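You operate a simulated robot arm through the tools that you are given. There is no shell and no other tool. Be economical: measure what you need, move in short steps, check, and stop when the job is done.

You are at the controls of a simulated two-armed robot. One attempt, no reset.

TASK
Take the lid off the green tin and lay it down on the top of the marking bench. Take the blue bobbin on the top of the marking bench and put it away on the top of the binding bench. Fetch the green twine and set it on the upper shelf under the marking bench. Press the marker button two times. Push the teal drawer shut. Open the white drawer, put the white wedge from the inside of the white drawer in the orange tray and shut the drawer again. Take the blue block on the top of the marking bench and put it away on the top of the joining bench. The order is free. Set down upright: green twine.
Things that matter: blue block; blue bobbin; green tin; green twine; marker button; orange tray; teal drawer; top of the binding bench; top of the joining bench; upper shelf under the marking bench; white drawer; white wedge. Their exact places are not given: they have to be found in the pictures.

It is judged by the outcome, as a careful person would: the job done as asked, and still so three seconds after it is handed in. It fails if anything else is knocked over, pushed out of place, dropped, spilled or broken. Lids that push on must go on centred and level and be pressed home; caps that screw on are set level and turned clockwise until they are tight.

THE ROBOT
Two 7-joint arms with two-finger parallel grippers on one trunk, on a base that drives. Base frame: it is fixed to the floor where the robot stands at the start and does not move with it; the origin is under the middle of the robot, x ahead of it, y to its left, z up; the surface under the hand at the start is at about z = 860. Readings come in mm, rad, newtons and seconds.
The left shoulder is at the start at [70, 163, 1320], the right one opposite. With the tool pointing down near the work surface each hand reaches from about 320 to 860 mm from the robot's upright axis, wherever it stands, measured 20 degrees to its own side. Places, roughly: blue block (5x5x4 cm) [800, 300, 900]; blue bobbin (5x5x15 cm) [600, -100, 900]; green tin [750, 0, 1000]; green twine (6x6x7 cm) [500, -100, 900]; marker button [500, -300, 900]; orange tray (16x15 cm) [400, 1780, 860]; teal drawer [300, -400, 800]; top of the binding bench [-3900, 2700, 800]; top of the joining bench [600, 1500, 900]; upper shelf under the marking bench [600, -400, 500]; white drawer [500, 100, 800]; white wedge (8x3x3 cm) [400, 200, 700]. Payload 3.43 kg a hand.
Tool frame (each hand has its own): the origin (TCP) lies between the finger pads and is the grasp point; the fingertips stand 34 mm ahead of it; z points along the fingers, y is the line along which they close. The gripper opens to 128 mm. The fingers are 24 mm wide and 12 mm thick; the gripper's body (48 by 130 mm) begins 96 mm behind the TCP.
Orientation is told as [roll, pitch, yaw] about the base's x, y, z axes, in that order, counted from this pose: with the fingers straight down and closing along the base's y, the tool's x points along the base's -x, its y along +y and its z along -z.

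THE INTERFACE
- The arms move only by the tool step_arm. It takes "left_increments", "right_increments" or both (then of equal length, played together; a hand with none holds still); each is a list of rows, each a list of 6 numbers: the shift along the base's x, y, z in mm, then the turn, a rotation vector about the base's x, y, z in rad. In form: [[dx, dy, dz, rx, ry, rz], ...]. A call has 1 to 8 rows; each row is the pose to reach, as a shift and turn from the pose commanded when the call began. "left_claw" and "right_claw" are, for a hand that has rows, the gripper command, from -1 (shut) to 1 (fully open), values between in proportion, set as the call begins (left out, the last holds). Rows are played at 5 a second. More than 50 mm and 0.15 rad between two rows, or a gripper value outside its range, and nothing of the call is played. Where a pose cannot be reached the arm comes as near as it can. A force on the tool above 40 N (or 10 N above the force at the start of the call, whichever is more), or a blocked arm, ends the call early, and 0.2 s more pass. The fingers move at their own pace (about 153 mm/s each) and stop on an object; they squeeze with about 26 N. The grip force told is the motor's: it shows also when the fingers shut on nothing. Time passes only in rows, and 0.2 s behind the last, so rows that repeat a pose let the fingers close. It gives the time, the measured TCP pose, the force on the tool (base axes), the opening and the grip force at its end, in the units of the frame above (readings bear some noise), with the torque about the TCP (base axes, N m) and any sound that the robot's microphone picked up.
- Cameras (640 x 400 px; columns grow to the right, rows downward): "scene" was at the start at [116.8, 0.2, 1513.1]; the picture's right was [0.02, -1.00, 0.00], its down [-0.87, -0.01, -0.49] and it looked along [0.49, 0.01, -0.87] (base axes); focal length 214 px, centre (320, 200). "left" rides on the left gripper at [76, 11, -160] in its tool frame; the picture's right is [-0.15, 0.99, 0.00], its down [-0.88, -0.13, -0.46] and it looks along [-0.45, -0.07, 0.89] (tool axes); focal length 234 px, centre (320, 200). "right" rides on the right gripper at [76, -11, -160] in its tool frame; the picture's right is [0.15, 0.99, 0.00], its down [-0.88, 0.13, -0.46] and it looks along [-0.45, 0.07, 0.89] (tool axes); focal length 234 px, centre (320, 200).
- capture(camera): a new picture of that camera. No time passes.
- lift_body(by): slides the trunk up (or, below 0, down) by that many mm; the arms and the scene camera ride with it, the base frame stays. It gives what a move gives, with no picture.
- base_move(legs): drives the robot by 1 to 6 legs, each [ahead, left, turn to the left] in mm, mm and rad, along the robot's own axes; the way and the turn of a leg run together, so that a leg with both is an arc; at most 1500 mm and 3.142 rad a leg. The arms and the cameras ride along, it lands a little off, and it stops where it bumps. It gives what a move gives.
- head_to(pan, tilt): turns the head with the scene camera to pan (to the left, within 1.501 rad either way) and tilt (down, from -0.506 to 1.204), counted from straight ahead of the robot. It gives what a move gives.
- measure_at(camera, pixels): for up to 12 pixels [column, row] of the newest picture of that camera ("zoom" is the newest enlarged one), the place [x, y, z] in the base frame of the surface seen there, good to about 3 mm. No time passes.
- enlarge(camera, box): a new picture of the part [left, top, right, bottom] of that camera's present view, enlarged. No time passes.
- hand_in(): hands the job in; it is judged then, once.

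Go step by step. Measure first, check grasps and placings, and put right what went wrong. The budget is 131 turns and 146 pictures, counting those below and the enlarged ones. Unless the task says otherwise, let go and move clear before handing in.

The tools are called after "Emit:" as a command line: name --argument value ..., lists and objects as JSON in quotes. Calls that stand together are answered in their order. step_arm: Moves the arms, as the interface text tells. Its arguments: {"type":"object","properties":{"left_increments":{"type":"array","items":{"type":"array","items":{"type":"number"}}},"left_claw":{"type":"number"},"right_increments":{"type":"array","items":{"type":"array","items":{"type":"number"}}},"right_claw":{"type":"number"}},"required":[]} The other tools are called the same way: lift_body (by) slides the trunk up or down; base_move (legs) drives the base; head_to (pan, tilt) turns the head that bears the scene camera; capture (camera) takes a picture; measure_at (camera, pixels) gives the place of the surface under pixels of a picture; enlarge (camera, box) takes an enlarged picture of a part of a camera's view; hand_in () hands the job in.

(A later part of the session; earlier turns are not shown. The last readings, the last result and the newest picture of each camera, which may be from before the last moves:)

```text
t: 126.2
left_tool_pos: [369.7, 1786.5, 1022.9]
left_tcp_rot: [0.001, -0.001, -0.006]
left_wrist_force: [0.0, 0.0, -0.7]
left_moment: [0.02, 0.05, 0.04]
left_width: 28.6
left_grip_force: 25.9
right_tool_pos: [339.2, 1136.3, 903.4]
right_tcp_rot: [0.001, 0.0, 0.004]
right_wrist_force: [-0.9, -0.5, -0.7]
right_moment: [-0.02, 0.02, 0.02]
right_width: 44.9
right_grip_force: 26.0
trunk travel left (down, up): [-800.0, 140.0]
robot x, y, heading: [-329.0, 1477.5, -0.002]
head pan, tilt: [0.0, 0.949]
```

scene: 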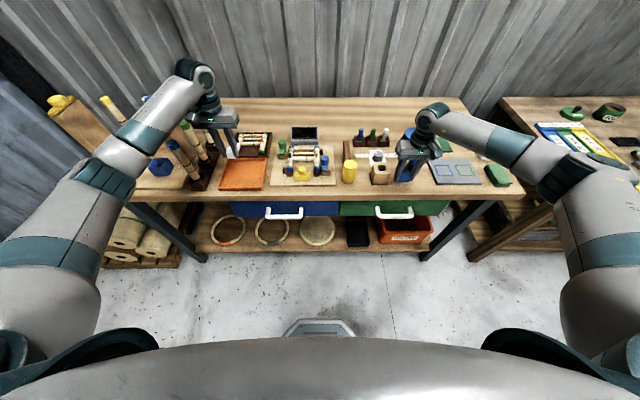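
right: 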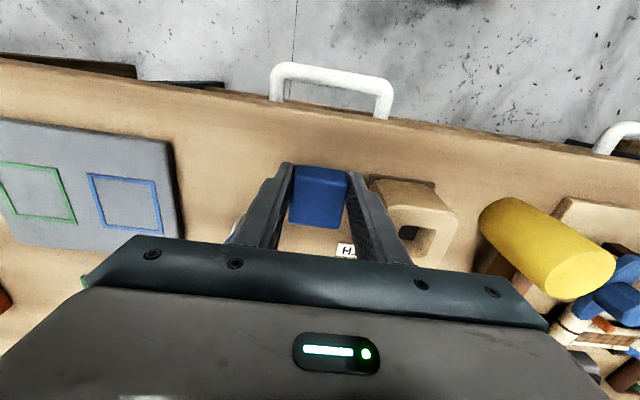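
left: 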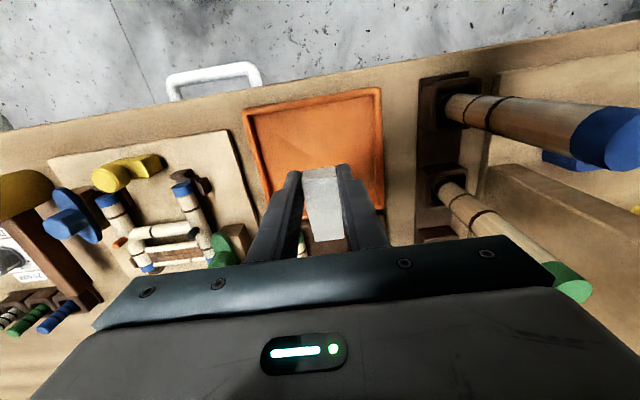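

Emit:
step_arm --left_increments '[[2, 0, -40, 0, 0, 0], [2, 0, -80, 0, 0, 0], [2, 0, -100, 0, 0, 0], [2, 0, -108, 0, 0, 0]]' --right_increments '[[0, 0, -2, 0, 0, 0], [0, 0, -4, 0, 0, 0], [0, 0, -6, 0, 0, 0], [0, 0, -6, 0, 0, 0]]'

Emit:
capture --camera "right"

Emit:
capture --camera "left"

```text
t: 127.2
left_tool_pos: [371.0, 1784.6, 916.5]
left_tcp_rot: [-0.003, -0.001, -0.007]
left_wrist_force: [-1.0, -0.7, -0.3]
left_moment: [0.01, 0.01, 0.0]
left_width: 29.3
left_grip_force: 26.6
right_tool_pos: [337.3, 1136.5, 900.9]
right_tcp_rot: [0.0, -0.003, 0.003]
right_wrist_force: [1.3, -1.0, 17.3]
right_moment: [-0.02, -0.26, -0.01]
right_width: 45.1
right_grip_force: 26.0
trunk travel left (down, up): [-800.0, 140.0]
robot x, y, heading: [-327.3, 1475.3, -0.008]
head pan, tilt: [0.0, 0.949]
```

```text
63 pictures are left
```

right: 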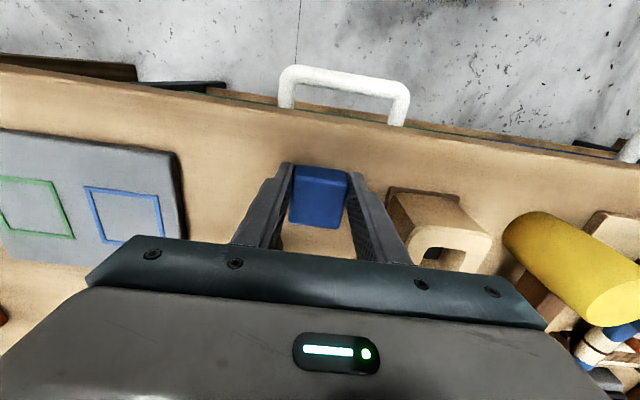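

```text
62 pictures are left
```

left: 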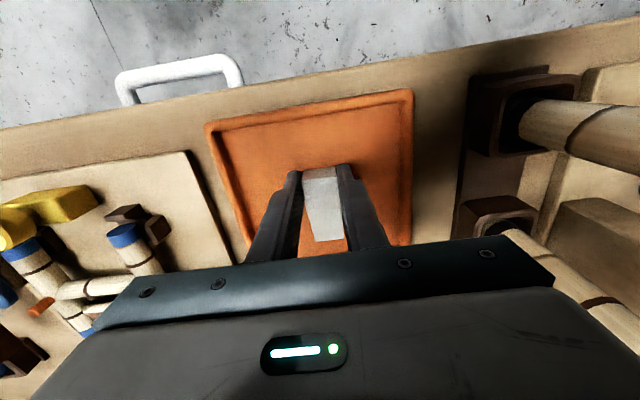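

Block touches the bench (17 N). Release the right hand slightly open and keep lowering the wedge to contact.

Emit:
step_arm --left_increments '[[0, 0, -3, 0, 0, 0], [0, 0, -5, 0, 0, 0], [0, 0, -7, 0, 0, 0], [0, 0, -9, 0, 0, 0]]' --right_increments '[[0, 0, 3, 0, 0, 0], [0, 0, 3, 0, 0, 0], [0, 0, 3, 0, 0, 0], [0, 0, 3, 0, 0, 0]]' --right_claw 0

```text
t: 128.2
left_tool_pos: [370.8, 1785.2, 907.8]
left_tcp_rot: [-0.002, -0.002, -0.007]
left_wrist_force: [1.2, -0.4, 5.4]
left_moment: [0.03, -0.37, 0.01]
left_width: 28.9
left_grip_force: 25.8
right_tool_pos: [337.3, 1135.3, 902.1]
right_tcp_rot: [0.0, 0.0, 0.004]
right_wrist_force: [-0.4, -0.2, -0.3]
right_moment: [0.0, 0.04, -0.01]
right_width: 64.0
right_grip_force: 0.1
trunk travel left (down, up): [-800.0, 140.0]
robot x, y, heading: [-325.3, 1476.2, -0.009]
head pan, tilt: [0.0, 0.949]
```

Wedge in contact with the tray floor. Release it and raise both hands.

Emit:
step_arm --left_increments '[[0, 0, 1, 0, 0, 0], [0, 0, 1, 0, 0, 0], [0, 0, 1, 0, 0, 0]]' --left_claw -0.2

Emit:
step_arm --left_increments '[[0, 0, 40, 0, 0, 0], [0, 0, 80, 0, 0, 0], [0, 0, 125, 0, 0, 0], [0, 0, 170, 0, 0, 0], [0, 0, 215, 0, 0, 0], [0, 0, 260, 0, 0, 0]]' --right_increments '[[0, 0, 40, 0, 0, 0], [0, 0, 80, 0, 0, 0], [0, 0, 125, 0, 0, 0], [0, 0, 170, 0, 0, 0], [0, 0, 200, 0, 0, 0], [0, 0, 230, 0, 0, 0]]'

Emit:
capture --camera "scene"

Emit:
enlarge --camera "scene" --box '[210, 120, 450, 210]'

```text
t: 129.0
left_tool_pos: [372.8, 1786.2, 907.2]
left_tcp_rot: [-0.003, -0.001, -0.008]
left_wrist_force: [0.7, 0.3, -0.1]
left_moment: [-0.02, 0.0, 0.0]
left_width: 51.2
left_grip_force: 0.0
right_tool_pos: [337.8, 1135.4, 900.8]
right_tcp_rot: [0.0, 0.002, 0.003]
right_wrist_force: [0.3, -0.2, 0.8]
right_moment: [-0.02, -0.01, 0.01]
right_width: 64.0
right_grip_force: 0.3
trunk travel left (down, up): [-800.0, 140.0]
robot x, y, heading: [-330.1, 1480.2, -0.004]
head pan, tilt: [0.0, 0.949]
```

```text
t: 130.4
left_tool_pos: [373.5, 1785.7, 1169.1]
left_tcp_rot: [-0.001, 0.0, -0.007]
left_wrist_force: [-1.6, -0.7, -0.1]
left_moment: [0.02, -0.04, 0.0]
left_width: 51.3
left_grip_force: 0.0
right_tool_pos: [333.0, 1135.8, 1131.0]
right_tcp_rot: [-0.001, -0.001, 0.003]
right_wrist_force: [-0.1, 0.2, -0.3]
right_moment: [0.0, -0.03, -0.01]
right_width: 64.2
right_grip_force: 0.1
trunk travel left (down, up): [-800.0, 140.0]
robot x, y, heading: [-330.3, 1480.2, -0.01]
head pan, tilt: [0.0, 0.949]
```

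```text
61 pictures are left
```

scene: 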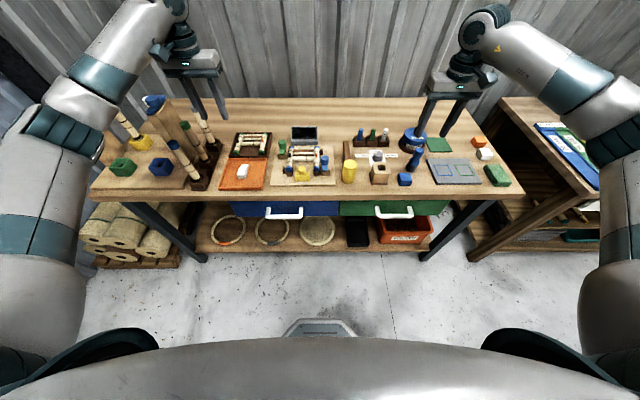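

```text
2.67 times, centred on (330, 165) of scene
```

zoom: 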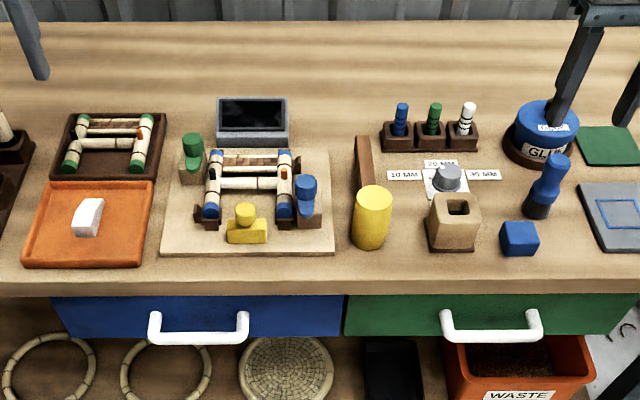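

Wedge is in the tray and the block on the joining bench. Return to the marking bench for the bobbin.

Emit:
base_move --legs '[[-370, 0, 0.008], [0, -1460, 0], [640, 0, 0]]'

Emit:
capture --camera "scene"

Emit:
capture --camera "right"

```text
t: 142.7
left_tool_pos: [680.4, 411.3, 1167.5]
left_tcp_rot: [-0.002, 0.0, 0.041]
left_wrist_force: [-0.3, 0.4, -0.6]
left_moment: [-0.01, 0.05, -0.01]
left_width: 51.0
left_grip_force: 0.1
right_tool_pos: [672.4, -241.1, 1129.6]
right_tcp_rot: [-0.001, 0.0, 0.05]
right_wrist_force: [-0.1, 0.2, 0.5]
right_moment: [-0.02, -0.01, 0.01]
right_width: 64.0
right_grip_force: 0.1
trunk travel left (down, up): [-800.0, 140.0]
robot x, y, heading: [-8.3, 67.5, 0.045]
head pan, tilt: [0.0, 0.949]
```

```text
59 pictures are left
```

scene: 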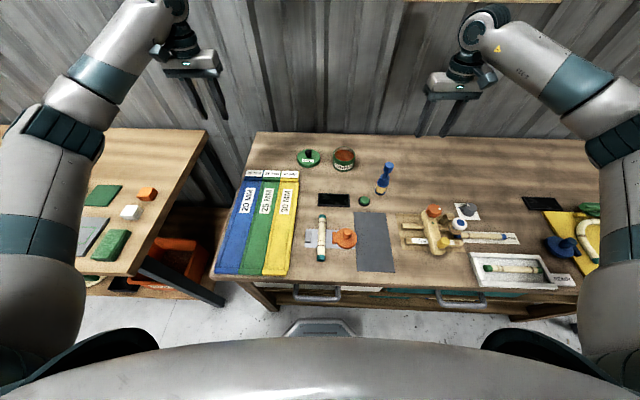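

```text
58 pictures are left
```

right: 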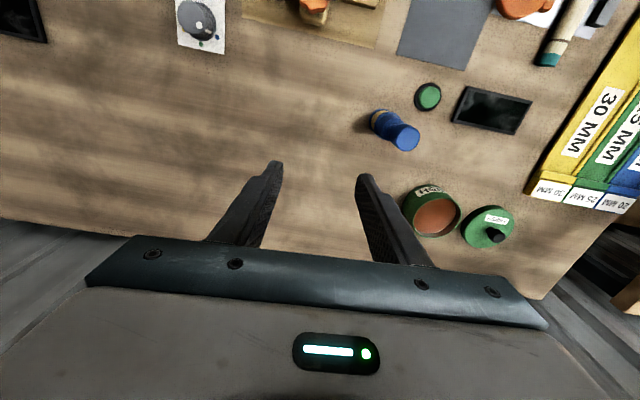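

Emit:
enlarge --camera "scene" --box '[355, 150, 415, 210]'

Emit:
measure_at --camera "zoom" --pixels '[[350, 100], [335, 140], [355, 85], [325, 165], [320, 190], [310, 220], [300, 250], [290, 280], [285, 320], [240, 280], [340, 285], [270, 330]]'

Emit:
measure_at --camera "right" --pixels '[[406, 138], [390, 128], [380, 122], [415, 148], [376, 115]]'

```text
6.67 times, centred on (385, 180) of scene
```

zoom: 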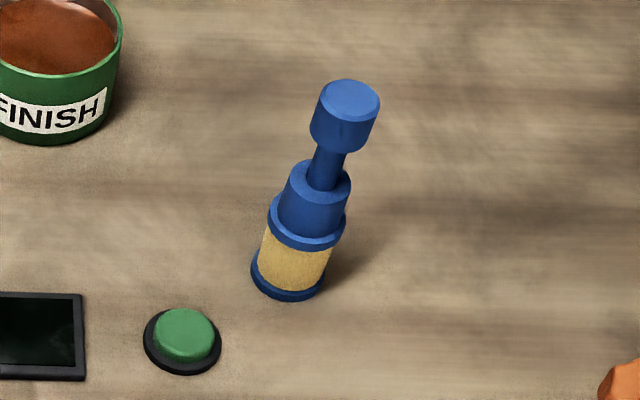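

```text
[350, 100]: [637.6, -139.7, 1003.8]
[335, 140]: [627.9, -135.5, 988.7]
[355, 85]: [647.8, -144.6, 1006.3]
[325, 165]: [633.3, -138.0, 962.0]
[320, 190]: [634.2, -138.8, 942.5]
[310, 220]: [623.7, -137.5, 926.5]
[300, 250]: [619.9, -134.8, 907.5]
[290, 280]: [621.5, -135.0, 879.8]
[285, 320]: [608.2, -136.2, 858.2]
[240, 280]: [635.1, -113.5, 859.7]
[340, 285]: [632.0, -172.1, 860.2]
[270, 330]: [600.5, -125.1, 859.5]
```

```text
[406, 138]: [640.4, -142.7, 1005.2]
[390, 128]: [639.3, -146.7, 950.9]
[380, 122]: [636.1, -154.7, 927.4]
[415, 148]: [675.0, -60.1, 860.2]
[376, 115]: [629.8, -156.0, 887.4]
```

Bobbin axis ≈(640,-140); solid boss z≈912–950. Move over it and descend.

Emit:
step_arm --right_increments '[[-12, 35, 0, 0, 0, 0], [-24, 70, 0, 0, 0, 0], [-32, 101, 0, 0, 0, -0.02], [-32, 101, -40, 0, 0, -0.05]]' --right_claw 0.2

Emit:
capture --camera "right"

```text
t: 143.7
left_tool_pos: [681.7, 410.9, 1168.5]
left_tcp_rot: [-0.001, 0.001, 0.04]
left_wrist_force: [-0.2, -0.3, 0.8]
left_moment: [0.05, 0.0, 0.02]
left_width: 51.1
left_grip_force: 0.1
right_tool_pos: [645.2, -142.2, 1089.3]
right_tcp_rot: [0.0, 0.002, 0.0]
right_wrist_force: [0.3, -1.2, -0.4]
right_moment: [0.03, -0.01, 0.01]
right_width: 76.5
right_grip_force: 0.0
trunk travel left (down, up): [-800.0, 140.0]
robot x, y, heading: [-9.5, 70.6, 0.044]
head pan, tilt: [0.0, 0.949]
```

```text
56 pictures are left
```

right: 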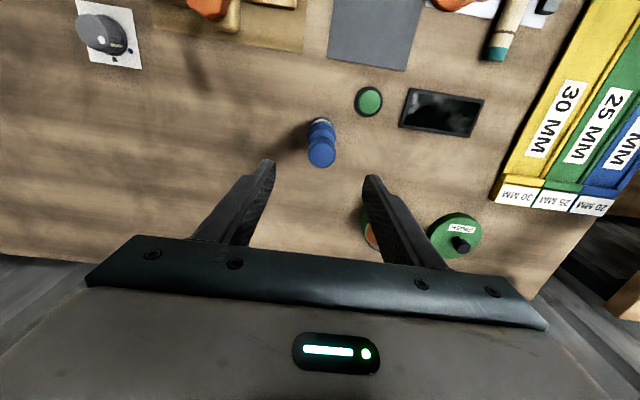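

Emit:
measure_at --camera "right" --pixels '[[322, 154], [311, 154], [333, 154], [322, 145], [322, 164]]'

```text
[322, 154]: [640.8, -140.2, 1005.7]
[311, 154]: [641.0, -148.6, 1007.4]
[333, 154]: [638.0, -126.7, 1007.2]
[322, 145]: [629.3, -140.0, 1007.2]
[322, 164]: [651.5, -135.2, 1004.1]
```

Emit:
step_arm --right_increments '[[-4, 3, -40, 0, 0, 0], [-4, 3, -80, 0, 0, 0], [-4, 3, -115, 0, 0, 0], [-4, 3, -139, 0, 0, 0]]'

Emit:
step_arm --right_increments '[[0, 0, 0, 0, 0, 0], [0, 0, 0, 0, 0, 0], [0, 0, 0, 0, 0, 0]]' --right_claw -1

Emit:
step_arm --right_increments '[[0, 0, 15, 0, 0, 0], [0, 0, 55, 0, 0, 0], [0, 0, 95, 0, 0, 0], [0, 0, 135, 0, 0, 0], [0, 0, 170, 0, 0, 0]]'

Emit:
capture --camera "right"

Emit:
enlarge --camera "scene" --box '[320, 80, 480, 220]'

```text
t: 144.7
left_tool_pos: [681.2, 411.2, 1167.4]
left_tcp_rot: [0.0, 0.0, 0.039]
left_wrist_force: [0.0, -0.7, 0.7]
left_moment: [0.0, 0.02, 0.0]
left_width: 51.1
left_grip_force: 0.0
right_tool_pos: [640.2, -139.3, 950.0]
right_tcp_rot: [0.0, 0.002, 0.002]
right_wrist_force: [-0.1, -0.8, -0.3]
right_moment: [0.0, 0.01, 0.02]
right_width: 77.0
right_grip_force: 0.0
trunk travel left (down, up): [-800.0, 140.0]
robot x, y, heading: [-7.1, 68.4, 0.045]
head pan, tilt: [0.0, 0.949]
```

```text
t: 145.5
left_tool_pos: [681.8, 411.1, 1165.9]
left_tcp_rot: [-0.001, 0.0, 0.04]
left_wrist_force: [-0.2, -0.5, -0.2]
left_moment: [-0.03, 0.0, -0.03]
left_width: 50.9
left_grip_force: 0.0
right_tool_pos: [638.8, -138.3, 950.9]
right_tcp_rot: [0.0, 0.002, -0.001]
right_wrist_force: [1.1, 0.2, 1.2]
right_moment: [-0.04, 0.03, 0.01]
right_width: 29.3
right_grip_force: 26.3
trunk travel left (down, up): [-800.0, 140.0]
robot x, y, heading: [-6.3, 68.7, 0.039]
head pan, tilt: [0.0, 0.949]
```

```text
t: 146.7
left_tool_pos: [680.4, 411.0, 1167.9]
left_tcp_rot: [-0.003, 0.001, 0.039]
left_wrist_force: [-0.3, -0.2, -0.5]
left_moment: [0.0, -0.01, -0.03]
left_width: 51.3
left_grip_force: 0.1
right_tool_pos: [639.0, -136.4, 1122.9]
right_tcp_rot: [-0.003, 0.002, 0.001]
right_wrist_force: [-0.5, 0.5, -0.2]
right_moment: [-0.01, -0.01, 0.0]
right_width: 29.1
right_grip_force: 25.9
trunk travel left (down, up): [-800.0, 140.0]
robot x, y, heading: [-4.9, 70.7, 0.045]
head pan, tilt: [0.0, 0.949]
```

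```text
55 pictures are left
```

right: 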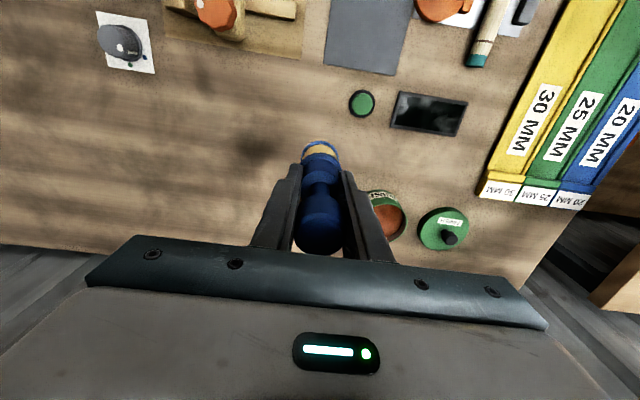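

```text
2.86 times, centred on (400, 150) of scene
```

zoom: 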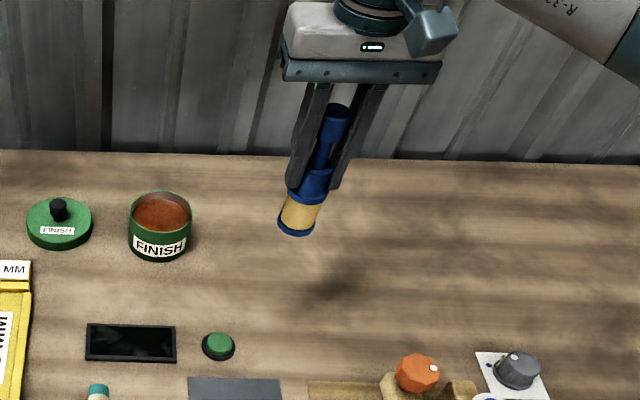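

The bobbin is held upright. Back off and turn toward the binding bench to look for it.

Emit:
base_move --legs '[[-900, 0, 0], [0, 0, 2.4]]'

Emit:
head_to --pan 0 --tilt 0.35

Emit:
capture --camera "scene"

```text
t: 150.5
left_tool_pos: [-54.4, 377.6, 1168.1]
left_tcp_rot: [0.001, 0.002, 0.03]
left_wrist_force: [-0.2, 0.0, 1.4]
left_moment: [0.0, -0.04, -0.02]
left_width: 51.3
left_grip_force: 0.0
right_tool_pos: [-102.5, -169.9, 1121.5]
right_tcp_rot: [-0.003, 0.003, -0.01]
right_wrist_force: [-0.2, 0.2, -0.5]
right_moment: [-0.02, 0.02, 0.0]
right_width: 29.3
right_grip_force: 25.6
trunk travel left (down, up): [-800.0, 140.0]
robot x, y, heading: [-746.6, 42.8, 0.03]
head pan, tilt: [0.0, 0.949]
stopped in leg 1: the robot was blocked; the commanded pose is now the measured one
```

```text
t: 151.5
left_tool_pos: [-54.2, 377.4, 1166.7]
left_tcp_rot: [-0.001, 0.004, 0.029]
left_wrist_force: [0.0, 0.3, 1.2]
left_moment: [-0.02, 0.01, 0.01]
left_width: 51.1
left_grip_force: 0.1
right_tool_pos: [-101.2, -170.3, 1121.3]
right_tcp_rot: [-0.002, 0.001, -0.008]
right_wrist_force: [1.2, -0.6, -1.8]
right_moment: [-0.01, 0.04, -0.04]
right_width: 29.4
right_grip_force: 26.0
trunk travel left (down, up): [-800.0, 140.0]
robot x, y, heading: [-747.2, 42.6, 0.032]
head pan, tilt: [0.0, 0.351]
```

```text
53 pictures are left
```

scene: 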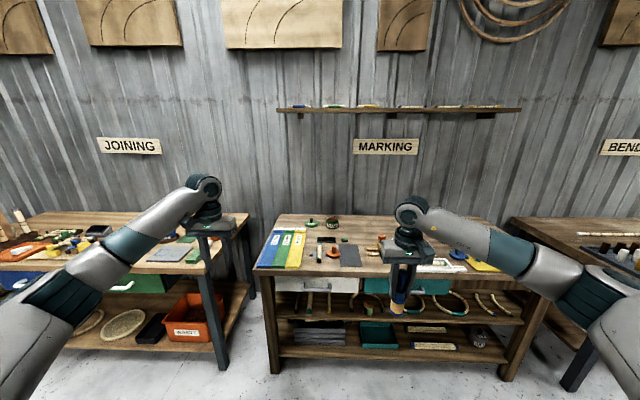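

Something is behind the robot at about x≈-1000. Move ahead a bit and look to both sides.

Emit:
base_move --legs '[[110, 0, 0]]'

Emit:
head_to --pan 1.5 --tilt 0.5

Emit:
capture --camera "scene"

Emit:
head_to --pan -1.5 --tilt 0.5

Emit:
capture --camera "scene"

```text
t: 152.7
left_tool_pos: [51.5, 380.9, 1167.7]
left_tcp_rot: [0.0, 0.001, 0.031]
left_wrist_force: [-0.1, -0.2, 0.2]
left_moment: [0.01, 0.01, 0.01]
left_width: 51.4
left_grip_force: 0.2
right_tool_pos: [4.5, -167.4, 1123.5]
right_tcp_rot: [-0.002, 0.002, -0.008]
right_wrist_force: [-0.5, -0.4, -1.6]
right_moment: [0.02, 0.03, 0.02]
right_width: 28.9
right_grip_force: 25.5
trunk travel left (down, up): [-800.0, 140.0]
robot x, y, heading: [-636.3, 44.5, 0.035]
head pan, tilt: [0.0, 0.351]
```

```text
t: 154.3
left_tool_pos: [52.4, 381.2, 1167.1]
left_tcp_rot: [0.002, 0.001, 0.031]
left_wrist_force: [0.4, 1.1, 0.0]
left_moment: [0.02, 0.02, -0.01]
left_width: 51.2
left_grip_force: 0.0
right_tool_pos: [5.1, -166.6, 1122.7]
right_tcp_rot: [-0.002, 0.0, -0.009]
right_wrist_force: [0.7, -0.4, -0.5]
right_moment: [0.0, -0.02, 0.0]
right_width: 29.0
right_grip_force: 26.3
trunk travel left (down, up): [-800.0, 140.0]
robot x, y, heading: [-638.7, 46.7, 0.031]
head pan, tilt: [1.499, 0.499]
```

```text
52 pictures are left
```

scene: 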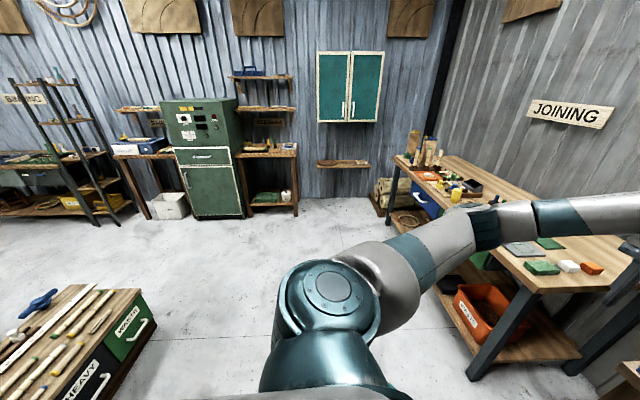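

```text
t: 156.9
left_tool_pos: [51.8, 380.2, 1168.3]
left_tcp_rot: [0.001, -0.001, 0.03]
left_wrist_force: [-0.5, 0.4, 0.0]
left_moment: [-0.01, 0.01, 0.0]
left_width: 51.1
left_grip_force: 0.0
right_tool_pos: [4.9, -165.8, 1121.8]
right_tcp_rot: [-0.002, 0.002, -0.009]
right_wrist_force: [0.3, 0.4, -0.6]
right_moment: [-0.02, 0.01, -0.02]
right_width: 29.2
right_grip_force: 26.4
trunk travel left (down, up): [-800.0, 140.0]
robot x, y, heading: [-642.1, 44.5, 0.032]
head pan, tilt: [-1.499, 0.499]
```

```text
51 pictures are left
```

scene: 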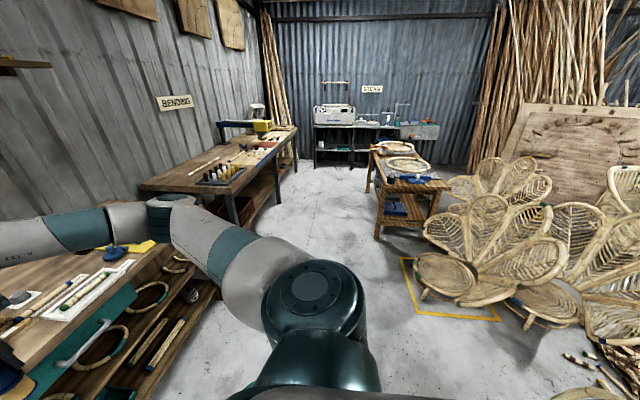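

Behind is an island bench (HEAVY drawers). The BINDING sign is at far left; measure the layout.

Emit:
head_to --pan 1.5 --tilt 0.4

Emit:
capture --camera "scene"

Emit:
measure_at --camera "scene" --pixels '[[155, 345], [95, 320], [130, 390], [20, 190], [60, 180], [100, 175], [45, 235], [110, 235], [190, 245], [90, 310], [5, 205], [150, 180]]'

Emit:
enlarge --camera "scene" --box '[0, 90, 200, 260]'

```text
t: 159.5
left_tool_pos: [52.7, 380.5, 1166.8]
left_tcp_rot: [0.001, 0.002, 0.03]
left_wrist_force: [-0.5, 0.6, 0.6]
left_moment: [0.0, -0.01, 0.01]
left_width: 51.2
left_grip_force: 0.0
right_tool_pos: [5.9, -166.3, 1122.6]
right_tcp_rot: [-0.001, 0.001, -0.011]
right_wrist_force: [0.3, -0.7, -0.9]
right_moment: [-0.04, 0.02, 0.02]
right_width: 29.0
right_grip_force: 25.9
trunk travel left (down, up): [-800.0, 140.0]
robot x, y, heading: [-639.7, 43.2, 0.031]
head pan, tilt: [1.499, 0.4]
```

```text
50 pictures are left
```

scene: 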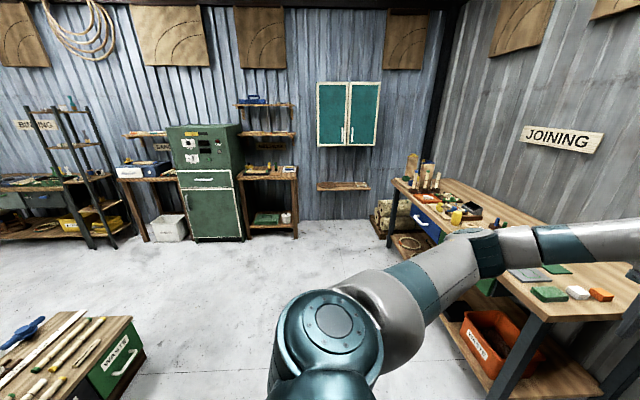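

```text
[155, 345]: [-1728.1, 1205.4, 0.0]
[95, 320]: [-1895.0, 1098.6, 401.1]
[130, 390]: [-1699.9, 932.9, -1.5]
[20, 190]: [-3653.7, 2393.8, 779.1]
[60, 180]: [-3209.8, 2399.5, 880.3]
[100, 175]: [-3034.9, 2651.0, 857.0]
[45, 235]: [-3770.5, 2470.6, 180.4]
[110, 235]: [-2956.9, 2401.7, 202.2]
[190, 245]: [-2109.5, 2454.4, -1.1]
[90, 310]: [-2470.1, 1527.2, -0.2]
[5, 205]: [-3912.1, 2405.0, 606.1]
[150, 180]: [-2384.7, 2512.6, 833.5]
```

```text
2.35 times, centred on (100, 175) of scene
```

zoom: 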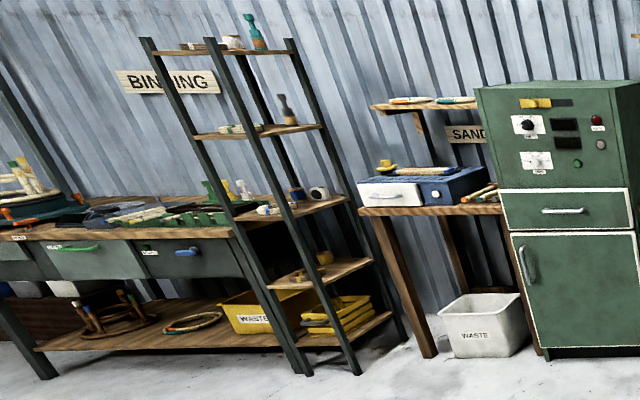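

Emit:
measure_at --camera "scene" --pixels '[[133, 318], [100, 345], [70, 390], [60, 320], [30, 315], [110, 395], [135, 350], [10, 335], [50, 350], [5, 395]]'

Emit:
base_move --legs '[[60, 0, 0], [0, 0, 1.54]]'

Emit:
capture --camera "scene"

```text
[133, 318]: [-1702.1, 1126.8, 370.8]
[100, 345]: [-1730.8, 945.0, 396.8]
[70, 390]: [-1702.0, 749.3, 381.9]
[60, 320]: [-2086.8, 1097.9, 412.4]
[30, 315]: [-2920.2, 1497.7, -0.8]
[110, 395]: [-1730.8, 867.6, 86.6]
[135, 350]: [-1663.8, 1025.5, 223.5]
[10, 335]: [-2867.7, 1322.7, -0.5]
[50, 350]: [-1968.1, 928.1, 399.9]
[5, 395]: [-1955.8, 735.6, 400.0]
```

```text
t: 164.2
left_tool_pos: [-885.0, 751.7, 1166.4]
left_tcp_rot: [0.001, 0.003, 1.562]
left_wrist_force: [0.4, 0.0, -1.0]
left_moment: [0.01, 0.04, 0.0]
left_width: 51.1
left_grip_force: 0.0
right_tool_pos: [-339.8, 682.6, 1122.3]
right_tcp_rot: [-0.002, 0.002, 1.521]
right_wrist_force: [0.1, -0.2, -0.3]
right_moment: [-0.03, -0.02, 0.01]
right_width: 29.0
right_grip_force: 26.3
trunk travel left (down, up): [-800.0, 140.0]
robot x, y, heading: [-575.6, 44.4, 1.561]
head pan, tilt: [1.499, 0.4]
```

```text
48 pictures are left
```

scene: 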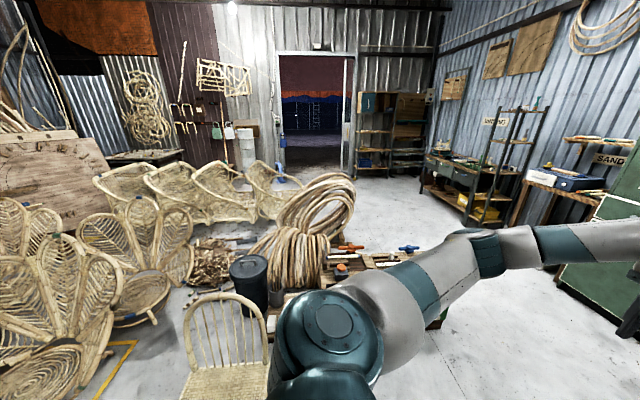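

A chair stands behind where I was blocked. Measure it.

Emit:
measure_at --camera "scene" --pixels '[[225, 385], [225, 305], [260, 385], [190, 390], [250, 280], [340, 280], [410, 250], [440, 310], [430, 370], [300, 290]]'

Emit:
enlarge --camera "scene" --box '[150, 220, 350, 400]'

```text
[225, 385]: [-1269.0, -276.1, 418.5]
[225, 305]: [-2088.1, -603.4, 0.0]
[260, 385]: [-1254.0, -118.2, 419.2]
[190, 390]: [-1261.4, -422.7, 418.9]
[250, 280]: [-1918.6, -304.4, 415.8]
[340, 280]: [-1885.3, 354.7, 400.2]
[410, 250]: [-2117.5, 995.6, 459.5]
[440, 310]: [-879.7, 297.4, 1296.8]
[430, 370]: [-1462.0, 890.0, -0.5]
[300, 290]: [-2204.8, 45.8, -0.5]
```

```text
2.22 times, centred on (250, 310) of scene
```

zoom: 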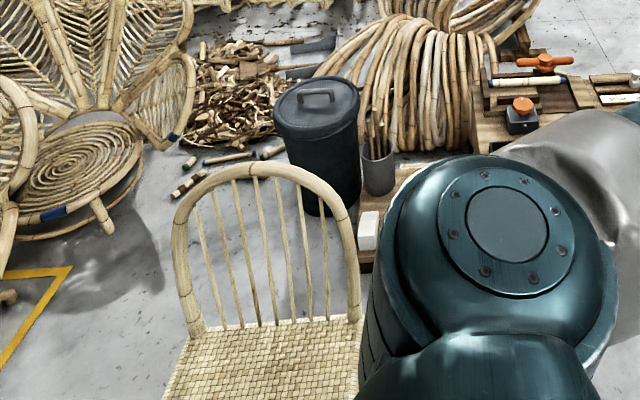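

Nothing more to do there; keep clear of it. Drive along +y, then strafe left toward the binding bench.

Emit:
base_move --legs '[[800, 0, 0.01], [760, 0, 0], [0, 1400, 0]]'

Emit:
head_to --pan 0.9 --tilt 0.5

Emit:
capture --camera "scene"

```text
t: 178.8
left_tool_pos: [-2311.1, 2293.2, 1166.7]
left_tcp_rot: [0.0, 0.002, 1.592]
left_wrist_force: [-0.2, -1.0, -0.5]
left_moment: [0.02, 0.02, 0.01]
left_width: 51.2
left_grip_force: 0.0
right_tool_pos: [-1764.0, 2241.3, 1121.3]
right_tcp_rot: [0.001, 0.001, 1.553]
right_wrist_force: [0.4, -1.0, -1.1]
right_moment: [0.02, 0.0, 0.01]
right_width: 28.9
right_grip_force: 25.7
trunk travel left (down, up): [-800.0, 140.0]
robot x, y, heading: [-1978.0, 1598.7, 1.594]
head pan, tilt: [1.499, 0.4]
```

```text
t: 179.8
left_tool_pos: [-2311.4, 2293.0, 1166.0]
left_tcp_rot: [0.0, 0.002, 1.593]
left_wrist_force: [-0.5, 0.3, 0.3]
left_moment: [0.05, 0.03, -0.01]
left_width: 51.2
left_grip_force: 0.0
right_tool_pos: [-1763.6, 2241.5, 1122.6]
right_tcp_rot: [-0.002, 0.002, 1.554]
right_wrist_force: [-0.3, -0.1, -0.8]
right_moment: [-0.03, -0.01, -0.01]
right_width: 28.9
right_grip_force: 26.0
trunk travel left (down, up): [-800.0, 140.0]
robot x, y, heading: [-1982.5, 1599.9, 1.592]
head pan, tilt: [0.901, 0.499]
```

```text
46 pictures are left
```

scene: 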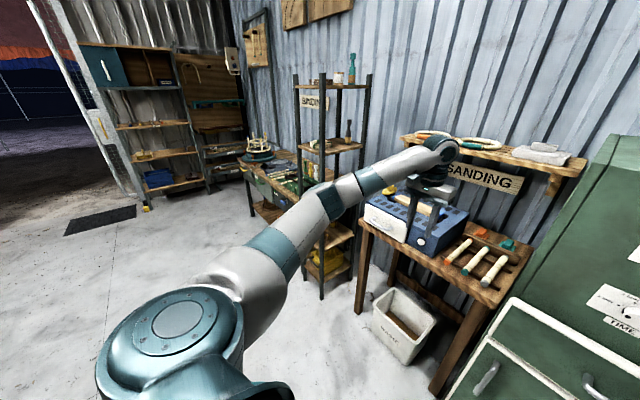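

Retract the left hand and continue strafing left to the binding bench.

Emit:
step_arm --left_increments '[[0, -48, 0, 0, 0, 0], [0, -96, 0, 0, 0, 0], [0, -144, 0, 0, 0, 0], [0, -192, 0, 0, 0, 0], [0, -240, 0, 0, 0, 0], [0, -270, 0, 0, 0, 0]]'

Emit:
base_move --legs '[[-60, 1000, -0.02], [0, 950, 0]]'

Emit:
head_to --pan 0 --tilt 0.65

Emit:
capture --camera "scene"

```text
t: 181.2
left_tool_pos: [-2312.0, 2024.6, 1165.3]
left_tcp_rot: [0.0, 0.001, 1.591]
left_wrist_force: [0.4, 0.3, -0.4]
left_moment: [0.04, 0.0, -0.04]
left_width: 51.2
left_grip_force: 0.0
right_tool_pos: [-1764.0, 2240.2, 1121.7]
right_tcp_rot: [-0.001, 0.0, 1.554]
right_wrist_force: [0.4, 0.0, -1.4]
right_moment: [-0.04, -0.04, 0.04]
right_width: 28.6
right_grip_force: 25.7
trunk travel left (down, up): [-800.0, 140.0]
robot x, y, heading: [-1983.4, 1599.6, 1.593]
head pan, tilt: [0.901, 0.499]
```

```text
t: 191.1
left_tool_pos: [-4257.7, 1987.0, 1163.8]
left_tcp_rot: [0.0, 0.002, 1.547]
left_wrist_force: [0.3, -0.2, 0.2]
left_moment: [-0.01, 0.01, 0.02]
left_width: 51.2
left_grip_force: 0.1
right_tool_pos: [-3700.9, 2178.7, 1121.5]
right_tcp_rot: [0.0, 0.002, 1.508]
right_wrist_force: [-0.1, -0.8, -1.4]
right_moment: [0.0, 0.0, 0.01]
right_width: 28.9
right_grip_force: 26.2
trunk travel left (down, up): [-800.0, 140.0]
robot x, y, heading: [-3945.9, 1547.0, 1.55]
head pan, tilt: [0.901, 0.499]
```

```text
t: 192.3
left_tool_pos: [-4258.7, 1988.5, 1166.1]
left_tcp_rot: [-0.001, 0.002, 1.549]
left_wrist_force: [0.5, -0.1, -1.1]
left_moment: [0.0, -0.04, -0.03]
left_width: 51.2
left_grip_force: 0.0
right_tool_pos: [-3701.8, 2178.7, 1121.4]
right_tcp_rot: [-0.002, 0.001, 1.509]
right_wrist_force: [-0.2, -0.1, -0.8]
right_moment: [-0.04, 0.0, 0.0]
right_width: 29.0
right_grip_force: 25.7
trunk travel left (down, up): [-800.0, 140.0]
robot x, y, heading: [-3945.2, 1545.1, 1.55]
head pan, tilt: [0.0, 0.649]
```

```text
45 pictures are left
```

scene: 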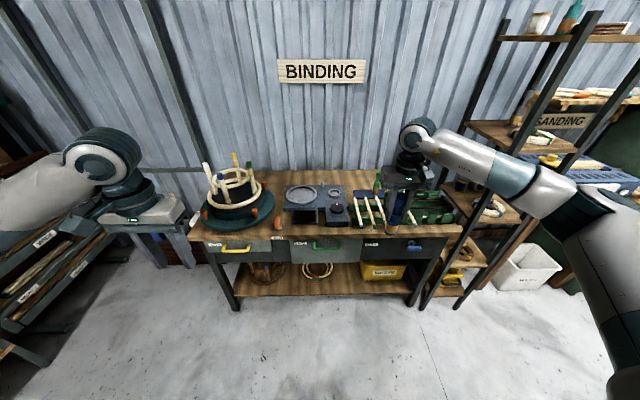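

Emit:
enlarge --camera "scene" --box '[180, 150, 480, 270]'

Emit:
measure_at --camera "zoom" --pixels '[[240, 160], [210, 130], [340, 165], [310, 60], [440, 60], [540, 165], [200, 180], [300, 165], [210, 60], [250, 130], [390, 170], [100, 60]]'

```text
2.13 times, centred on (330, 210) of scene
```

zoom: 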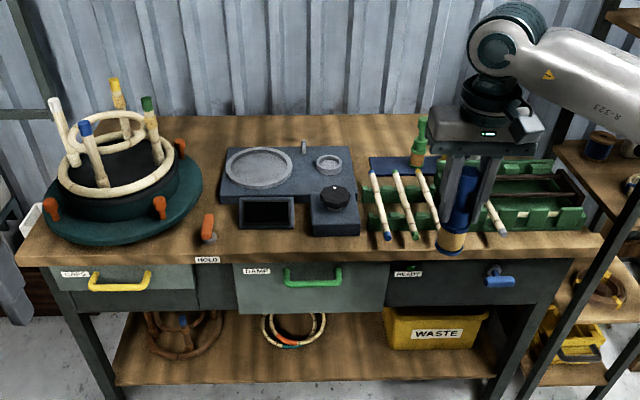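

```text
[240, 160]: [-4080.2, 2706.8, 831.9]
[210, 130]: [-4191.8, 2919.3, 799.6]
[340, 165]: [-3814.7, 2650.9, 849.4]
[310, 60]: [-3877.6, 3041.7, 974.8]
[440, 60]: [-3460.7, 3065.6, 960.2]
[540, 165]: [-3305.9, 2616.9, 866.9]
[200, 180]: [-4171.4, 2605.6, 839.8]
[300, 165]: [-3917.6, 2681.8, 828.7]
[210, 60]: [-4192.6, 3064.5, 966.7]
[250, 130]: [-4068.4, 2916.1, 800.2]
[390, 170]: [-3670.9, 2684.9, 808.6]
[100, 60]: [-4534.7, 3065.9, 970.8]
```

Emit:
measure_at --camera "zoom" --pixels '[[270, 245], [320, 248], [180, 245], [240, 245], [345, 238], [370, 245], [220, 203], [225, 148], [270, 257], [200, 150], [205, 170], [250, 115]]'

Emit:
measure_at --camera "zoom" --pixels '[[245, 225], [310, 233], [360, 225], [215, 235], [350, 150], [200, 195], [300, 116], [340, 135], [570, 240], [375, 235], [195, 160], [365, 200]]'

```text
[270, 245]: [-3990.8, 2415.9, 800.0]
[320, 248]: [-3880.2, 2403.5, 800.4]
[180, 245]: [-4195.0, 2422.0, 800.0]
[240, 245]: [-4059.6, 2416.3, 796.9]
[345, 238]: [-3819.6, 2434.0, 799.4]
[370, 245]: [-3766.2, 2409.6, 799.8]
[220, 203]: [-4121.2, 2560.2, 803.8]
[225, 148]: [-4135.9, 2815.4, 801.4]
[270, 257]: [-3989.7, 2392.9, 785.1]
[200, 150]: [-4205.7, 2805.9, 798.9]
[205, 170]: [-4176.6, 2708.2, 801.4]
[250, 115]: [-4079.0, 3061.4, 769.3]
```

```text
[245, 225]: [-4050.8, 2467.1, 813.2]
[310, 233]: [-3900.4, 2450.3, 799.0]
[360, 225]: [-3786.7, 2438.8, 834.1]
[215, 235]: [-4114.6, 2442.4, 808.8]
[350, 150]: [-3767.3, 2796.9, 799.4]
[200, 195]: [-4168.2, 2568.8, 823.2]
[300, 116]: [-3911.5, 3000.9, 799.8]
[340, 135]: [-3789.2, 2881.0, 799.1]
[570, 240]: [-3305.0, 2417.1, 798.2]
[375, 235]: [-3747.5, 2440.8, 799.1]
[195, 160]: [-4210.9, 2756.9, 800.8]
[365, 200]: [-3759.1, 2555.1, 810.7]
```

Emit:
measure_at --camera "scene" --pixels '[[60, 230], [90, 250], [40, 340], [15, 220], [70, 290], [20, 370]]'

Emit:
measure_at --camera "zoom" --pixels '[[304, 148], [304, 142], [90, 130], [115, 82], [145, 105], [55, 105], [180, 145], [260, 160], [275, 135]]'

```text
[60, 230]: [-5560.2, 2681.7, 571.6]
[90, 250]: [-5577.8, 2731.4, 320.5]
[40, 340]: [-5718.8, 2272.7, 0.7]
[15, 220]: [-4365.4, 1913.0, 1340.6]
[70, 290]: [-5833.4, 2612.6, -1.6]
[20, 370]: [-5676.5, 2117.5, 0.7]
```

```text
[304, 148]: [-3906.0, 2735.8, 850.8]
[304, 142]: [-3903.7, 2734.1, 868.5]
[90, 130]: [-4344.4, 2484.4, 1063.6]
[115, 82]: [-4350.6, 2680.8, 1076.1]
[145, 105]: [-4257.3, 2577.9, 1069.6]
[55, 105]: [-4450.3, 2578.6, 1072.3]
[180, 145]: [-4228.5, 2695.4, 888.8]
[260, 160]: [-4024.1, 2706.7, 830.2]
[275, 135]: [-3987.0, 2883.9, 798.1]
```

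Free back strip at (-4000,2890), z=799, behind the scale. Raise the left hand for peg clearance and drive in.

Emit:
step_arm --left_increments '[[0, 0, 40, 0, 0, 0], [0, 0, 80, 0, 0, 0], [0, 0, 120, 0, 0, 0]]'

Emit:
base_move --legs '[[0, 205, 0.02], [500, 0, 0]]'

Emit:
head_to --pan 0 --tilt 0.9

Emit:
capture --camera "scene"

Emit:
capture --camera "right"

```text
t: 193.1
left_tool_pos: [-4258.3, 1988.3, 1286.7]
left_tcp_rot: [-0.001, 0.003, 1.549]
left_wrist_force: [1.0, -0.9, 0.6]
left_moment: [0.0, -0.01, -0.01]
left_width: 51.3
left_grip_force: 0.1
right_tool_pos: [-3700.0, 2178.5, 1121.8]
right_tcp_rot: [-0.001, 0.002, 1.509]
right_wrist_force: [-0.9, 0.9, -0.9]
right_moment: [0.02, 0.02, -0.01]
right_width: 29.2
right_grip_force: 25.8
trunk travel left (down, up): [-800.0, 140.0]
robot x, y, heading: [-3943.4, 1549.4, 1.548]
head pan, tilt: [0.0, 0.649]
```

```text
t: 197.2
left_tool_pos: [-4467.3, 2487.0, 1285.8]
left_tcp_rot: [0.0, -0.001, 1.564]
left_wrist_force: [0.1, -0.4, 0.2]
left_moment: [-0.01, 0.0, 0.0]
left_width: 51.0
left_grip_force: 0.1
right_tool_pos: [-3911.9, 2686.8, 1121.9]
right_tcp_rot: [0.0, 0.002, 1.526]
right_wrist_force: [-0.6, -0.7, -0.5]
right_moment: [-0.04, -0.01, 0.04]
right_width: 29.1
right_grip_force: 26.1
trunk travel left (down, up): [-800.0, 140.0]
robot x, y, heading: [-4146.7, 2053.1, 1.562]
head pan, tilt: [0.0, 0.649]
```

```text
t: 198.0
left_tool_pos: [-4466.7, 2488.8, 1285.3]
left_tcp_rot: [-0.002, 0.004, 1.563]
left_wrist_force: [0.0, -0.2, 0.1]
left_moment: [-0.04, 0.0, 0.02]
left_width: 51.3
left_grip_force: 0.1
right_tool_pos: [-3913.5, 2688.3, 1122.0]
right_tcp_rot: [-0.002, 0.001, 1.525]
right_wrist_force: [0.8, 0.2, -2.0]
right_moment: [0.0, 0.01, 0.0]
right_width: 29.0
right_grip_force: 25.9
trunk travel left (down, up): [-800.0, 140.0]
robot x, y, heading: [-4144.4, 2051.9, 1.563]
head pan, tilt: [0.0, 0.901]
```

```text
43 pictures are left
```

scene: 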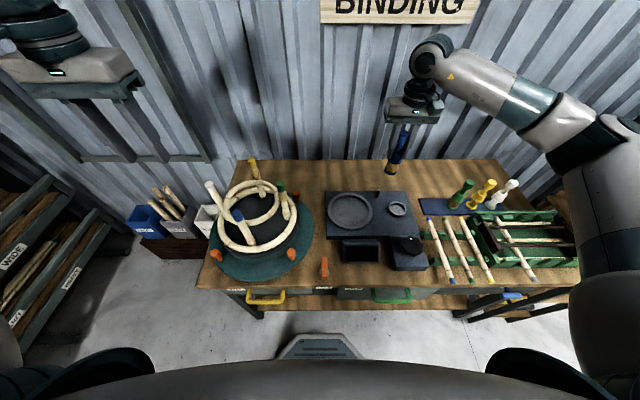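

```text
42 pictures are left
```

right: 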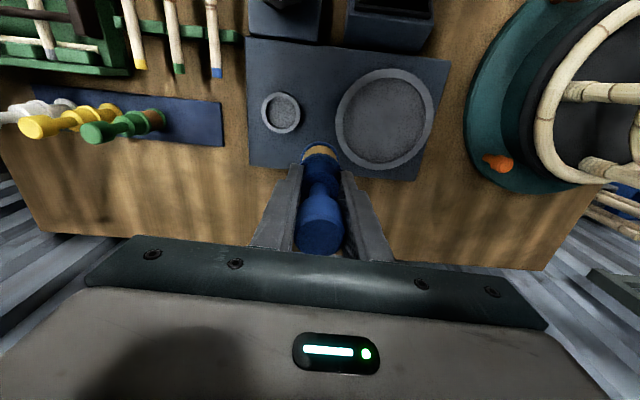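

Emit:
measure_at --camera "scene" --pixels '[[330, 189], [370, 188], [400, 190], [365, 178], [365, 170], [360, 163], [360, 182], [425, 190], [405, 180]]'

```text
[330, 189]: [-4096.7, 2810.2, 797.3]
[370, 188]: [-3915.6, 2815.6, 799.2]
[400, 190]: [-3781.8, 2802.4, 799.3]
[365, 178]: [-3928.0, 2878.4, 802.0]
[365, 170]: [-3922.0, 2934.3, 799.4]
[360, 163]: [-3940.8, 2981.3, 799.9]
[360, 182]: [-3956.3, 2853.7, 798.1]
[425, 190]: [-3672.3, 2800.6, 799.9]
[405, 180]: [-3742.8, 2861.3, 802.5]
```

Move the base a bit nearer, then extend the arm over the free strip.

Emit:
base_move --legs '[[40, -60, 0]]'

Emit:
step_arm --right_increments '[[-15, 35, 0, 0, 0, 0], [-30, 70, 0, 0, 0, 0], [-45, 105, 0, 0, 0, 0], [-60, 140, 0, 0, 0, 0], [-65, 165, 0, 0, 0, 0], [-65, 165, -45, 0, 0, 0], [-65, 165, -90, 0, 0, 0]]'

Emit:
capture --camera "right"

Emit:
capture --camera "scene"

```text
t: 199.0
left_tool_pos: [-4412.5, 2524.0, 1286.5]
left_tcp_rot: [-0.005, 0.0, 1.567]
left_wrist_force: [0.2, -0.1, -0.6]
left_moment: [0.06, -0.07, -0.04]
left_width: 51.2
left_grip_force: 0.0
right_tool_pos: [-3858.9, 2725.2, 1125.0]
right_tcp_rot: [-0.004, 0.0, 1.529]
right_wrist_force: [0.1, -0.7, -0.8]
right_moment: [0.02, -0.06, 0.0]
right_width: 28.9
right_grip_force: 26.4
trunk travel left (down, up): [-800.0, 140.0]
robot x, y, heading: [-4089.7, 2090.2, 1.568]
head pan, tilt: [0.0, 0.901]
```

```text
t: 200.6
left_tool_pos: [-4409.6, 2527.1, 1286.8]
left_tcp_rot: [0.0, 0.003, 1.568]
left_wrist_force: [0.6, 0.3, -0.2]
left_moment: [0.0, 0.04, 0.02]
left_width: 51.2
left_grip_force: 0.0
right_tool_pos: [-3922.6, 2891.7, 1032.2]
right_tcp_rot: [0.001, 0.001, 1.529]
right_wrist_force: [0.2, -0.3, -0.5]
right_moment: [-0.04, 0.02, 0.02]
right_width: 28.7
right_grip_force: 26.0
trunk travel left (down, up): [-800.0, 140.0]
robot x, y, heading: [-4090.2, 2088.8, 1.564]
head pan, tilt: [0.0, 0.901]
```

```text
41 pictures are left
```

right: 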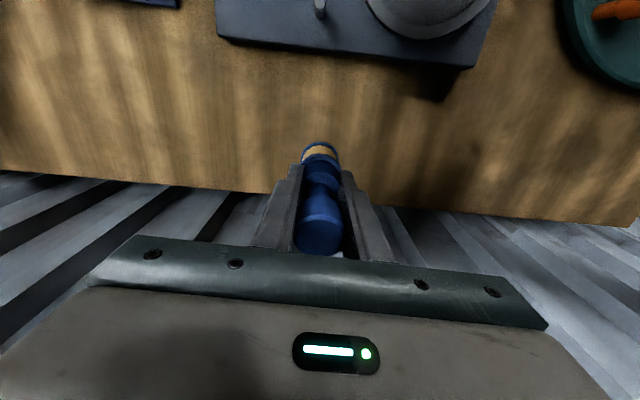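

```text
40 pictures are left
```

scene: 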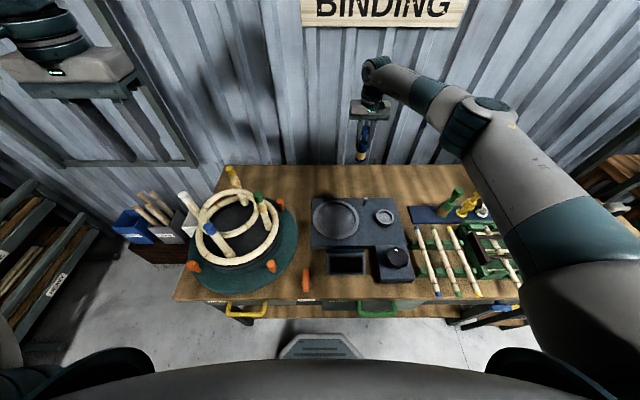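

Bobbin bottom is ~140 mm above the bench. Lower mostly with the trunk to keep the arm in reach.

Emit:
lift_body --by -125

Emit:
capture --camera "right"

Emit:
enlarge --camera "scene" --box '[290, 60, 450, 220]'

```text
t: 202.2
left_tool_pos: [-4408.0, 2527.0, 1161.2]
left_tcp_rot: [-0.002, 0.002, 1.566]
left_wrist_force: [-0.4, -0.3, 0.2]
left_moment: [0.01, -0.03, 0.01]
left_width: 51.5
left_grip_force: 0.1
right_tool_pos: [-3921.4, 2891.6, 907.0]
right_tcp_rot: [0.0, 0.001, 1.528]
right_wrist_force: [-0.5, -0.6, -0.6]
right_moment: [-0.03, 0.04, -0.02]
right_width: 28.8
right_grip_force: 25.9
trunk travel left (down, up): [-675.0, 265.0]
robot x, y, heading: [-4087.2, 2090.6, 1.567]
head pan, tilt: [0.0, 0.901]
```

```text
39 pictures are left
```

right: 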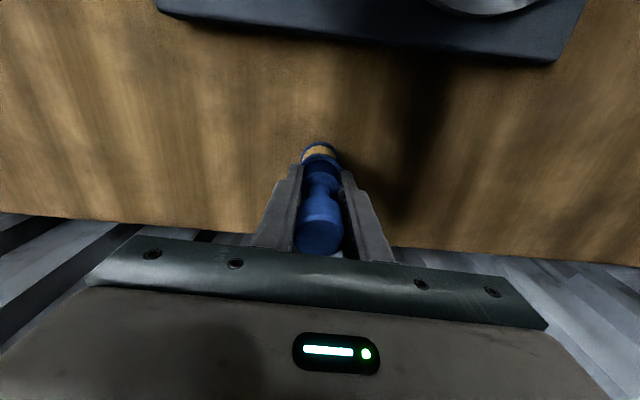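

```text
2.50 times, centred on (370, 140) of scene
```

zoom: 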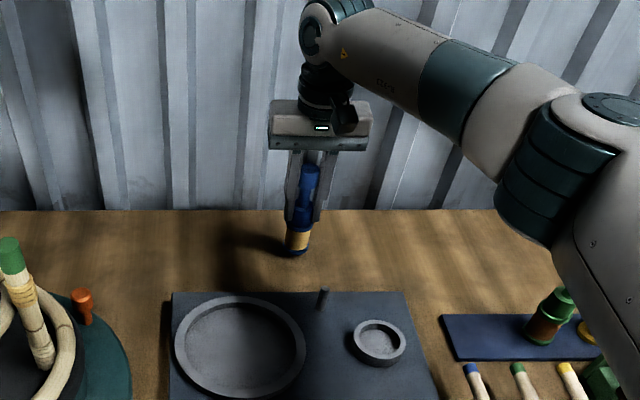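

Emit:
step_arm --right_increments '[[0, 0, -6, 0, 0, 0], [0, 0, -10, 0, 0, 0], [0, 0, -12, 0, 0, 0], [0, 0, -14, 0, 0, 0], [0, 0, -16, 0, 0, 0]]'

```text
t: 203.3
left_tool_pos: [-4409.0, 2526.6, 1160.2]
left_tcp_rot: [0.0, 0.001, 1.568]
left_wrist_force: [-0.5, -0.3, 0.5]
left_moment: [0.0, 0.0, 0.01]
left_width: 51.2
left_grip_force: 0.1
right_tool_pos: [-3923.4, 2892.7, 891.0]
right_tcp_rot: [-0.001, 0.001, 1.527]
right_wrist_force: [0.2, 0.0, -0.8]
right_moment: [0.02, 0.04, -0.02]
right_width: 29.1
right_grip_force: 26.0
trunk travel left (down, up): [-675.0, 265.0]
robot x, y, heading: [-4087.8, 2090.1, 1.566]
head pan, tilt: [0.0, 0.901]
```

Emit:
step_arm --right_increments '[[0, 0, -2, 0, 0, 0], [0, 0, -3, 0, 0, 0], [0, 0, -4, 0, 0, 0], [0, 0, -5, 0, 0, 0]]'

```text
t: 204.3
left_tool_pos: [-4410.0, 2524.0, 1162.7]
left_tcp_rot: [-0.003, 0.0, 1.567]
left_wrist_force: [-0.6, 0.2, -0.4]
left_moment: [0.0, 0.03, 0.02]
left_width: 51.1
left_grip_force: 0.1
right_tool_pos: [-3922.8, 2889.5, 888.6]
right_tcp_rot: [-0.001, -0.005, 1.528]
right_wrist_force: [2.0, 3.5, 24.3]
right_moment: [-0.07, -0.15, -0.06]
right_width: 29.3
right_grip_force: 26.4
trunk travel left (down, up): [-675.0, 265.0]
robot x, y, heading: [-4088.2, 2093.5, 1.562]
head pan, tilt: [0.0, 0.901]
```

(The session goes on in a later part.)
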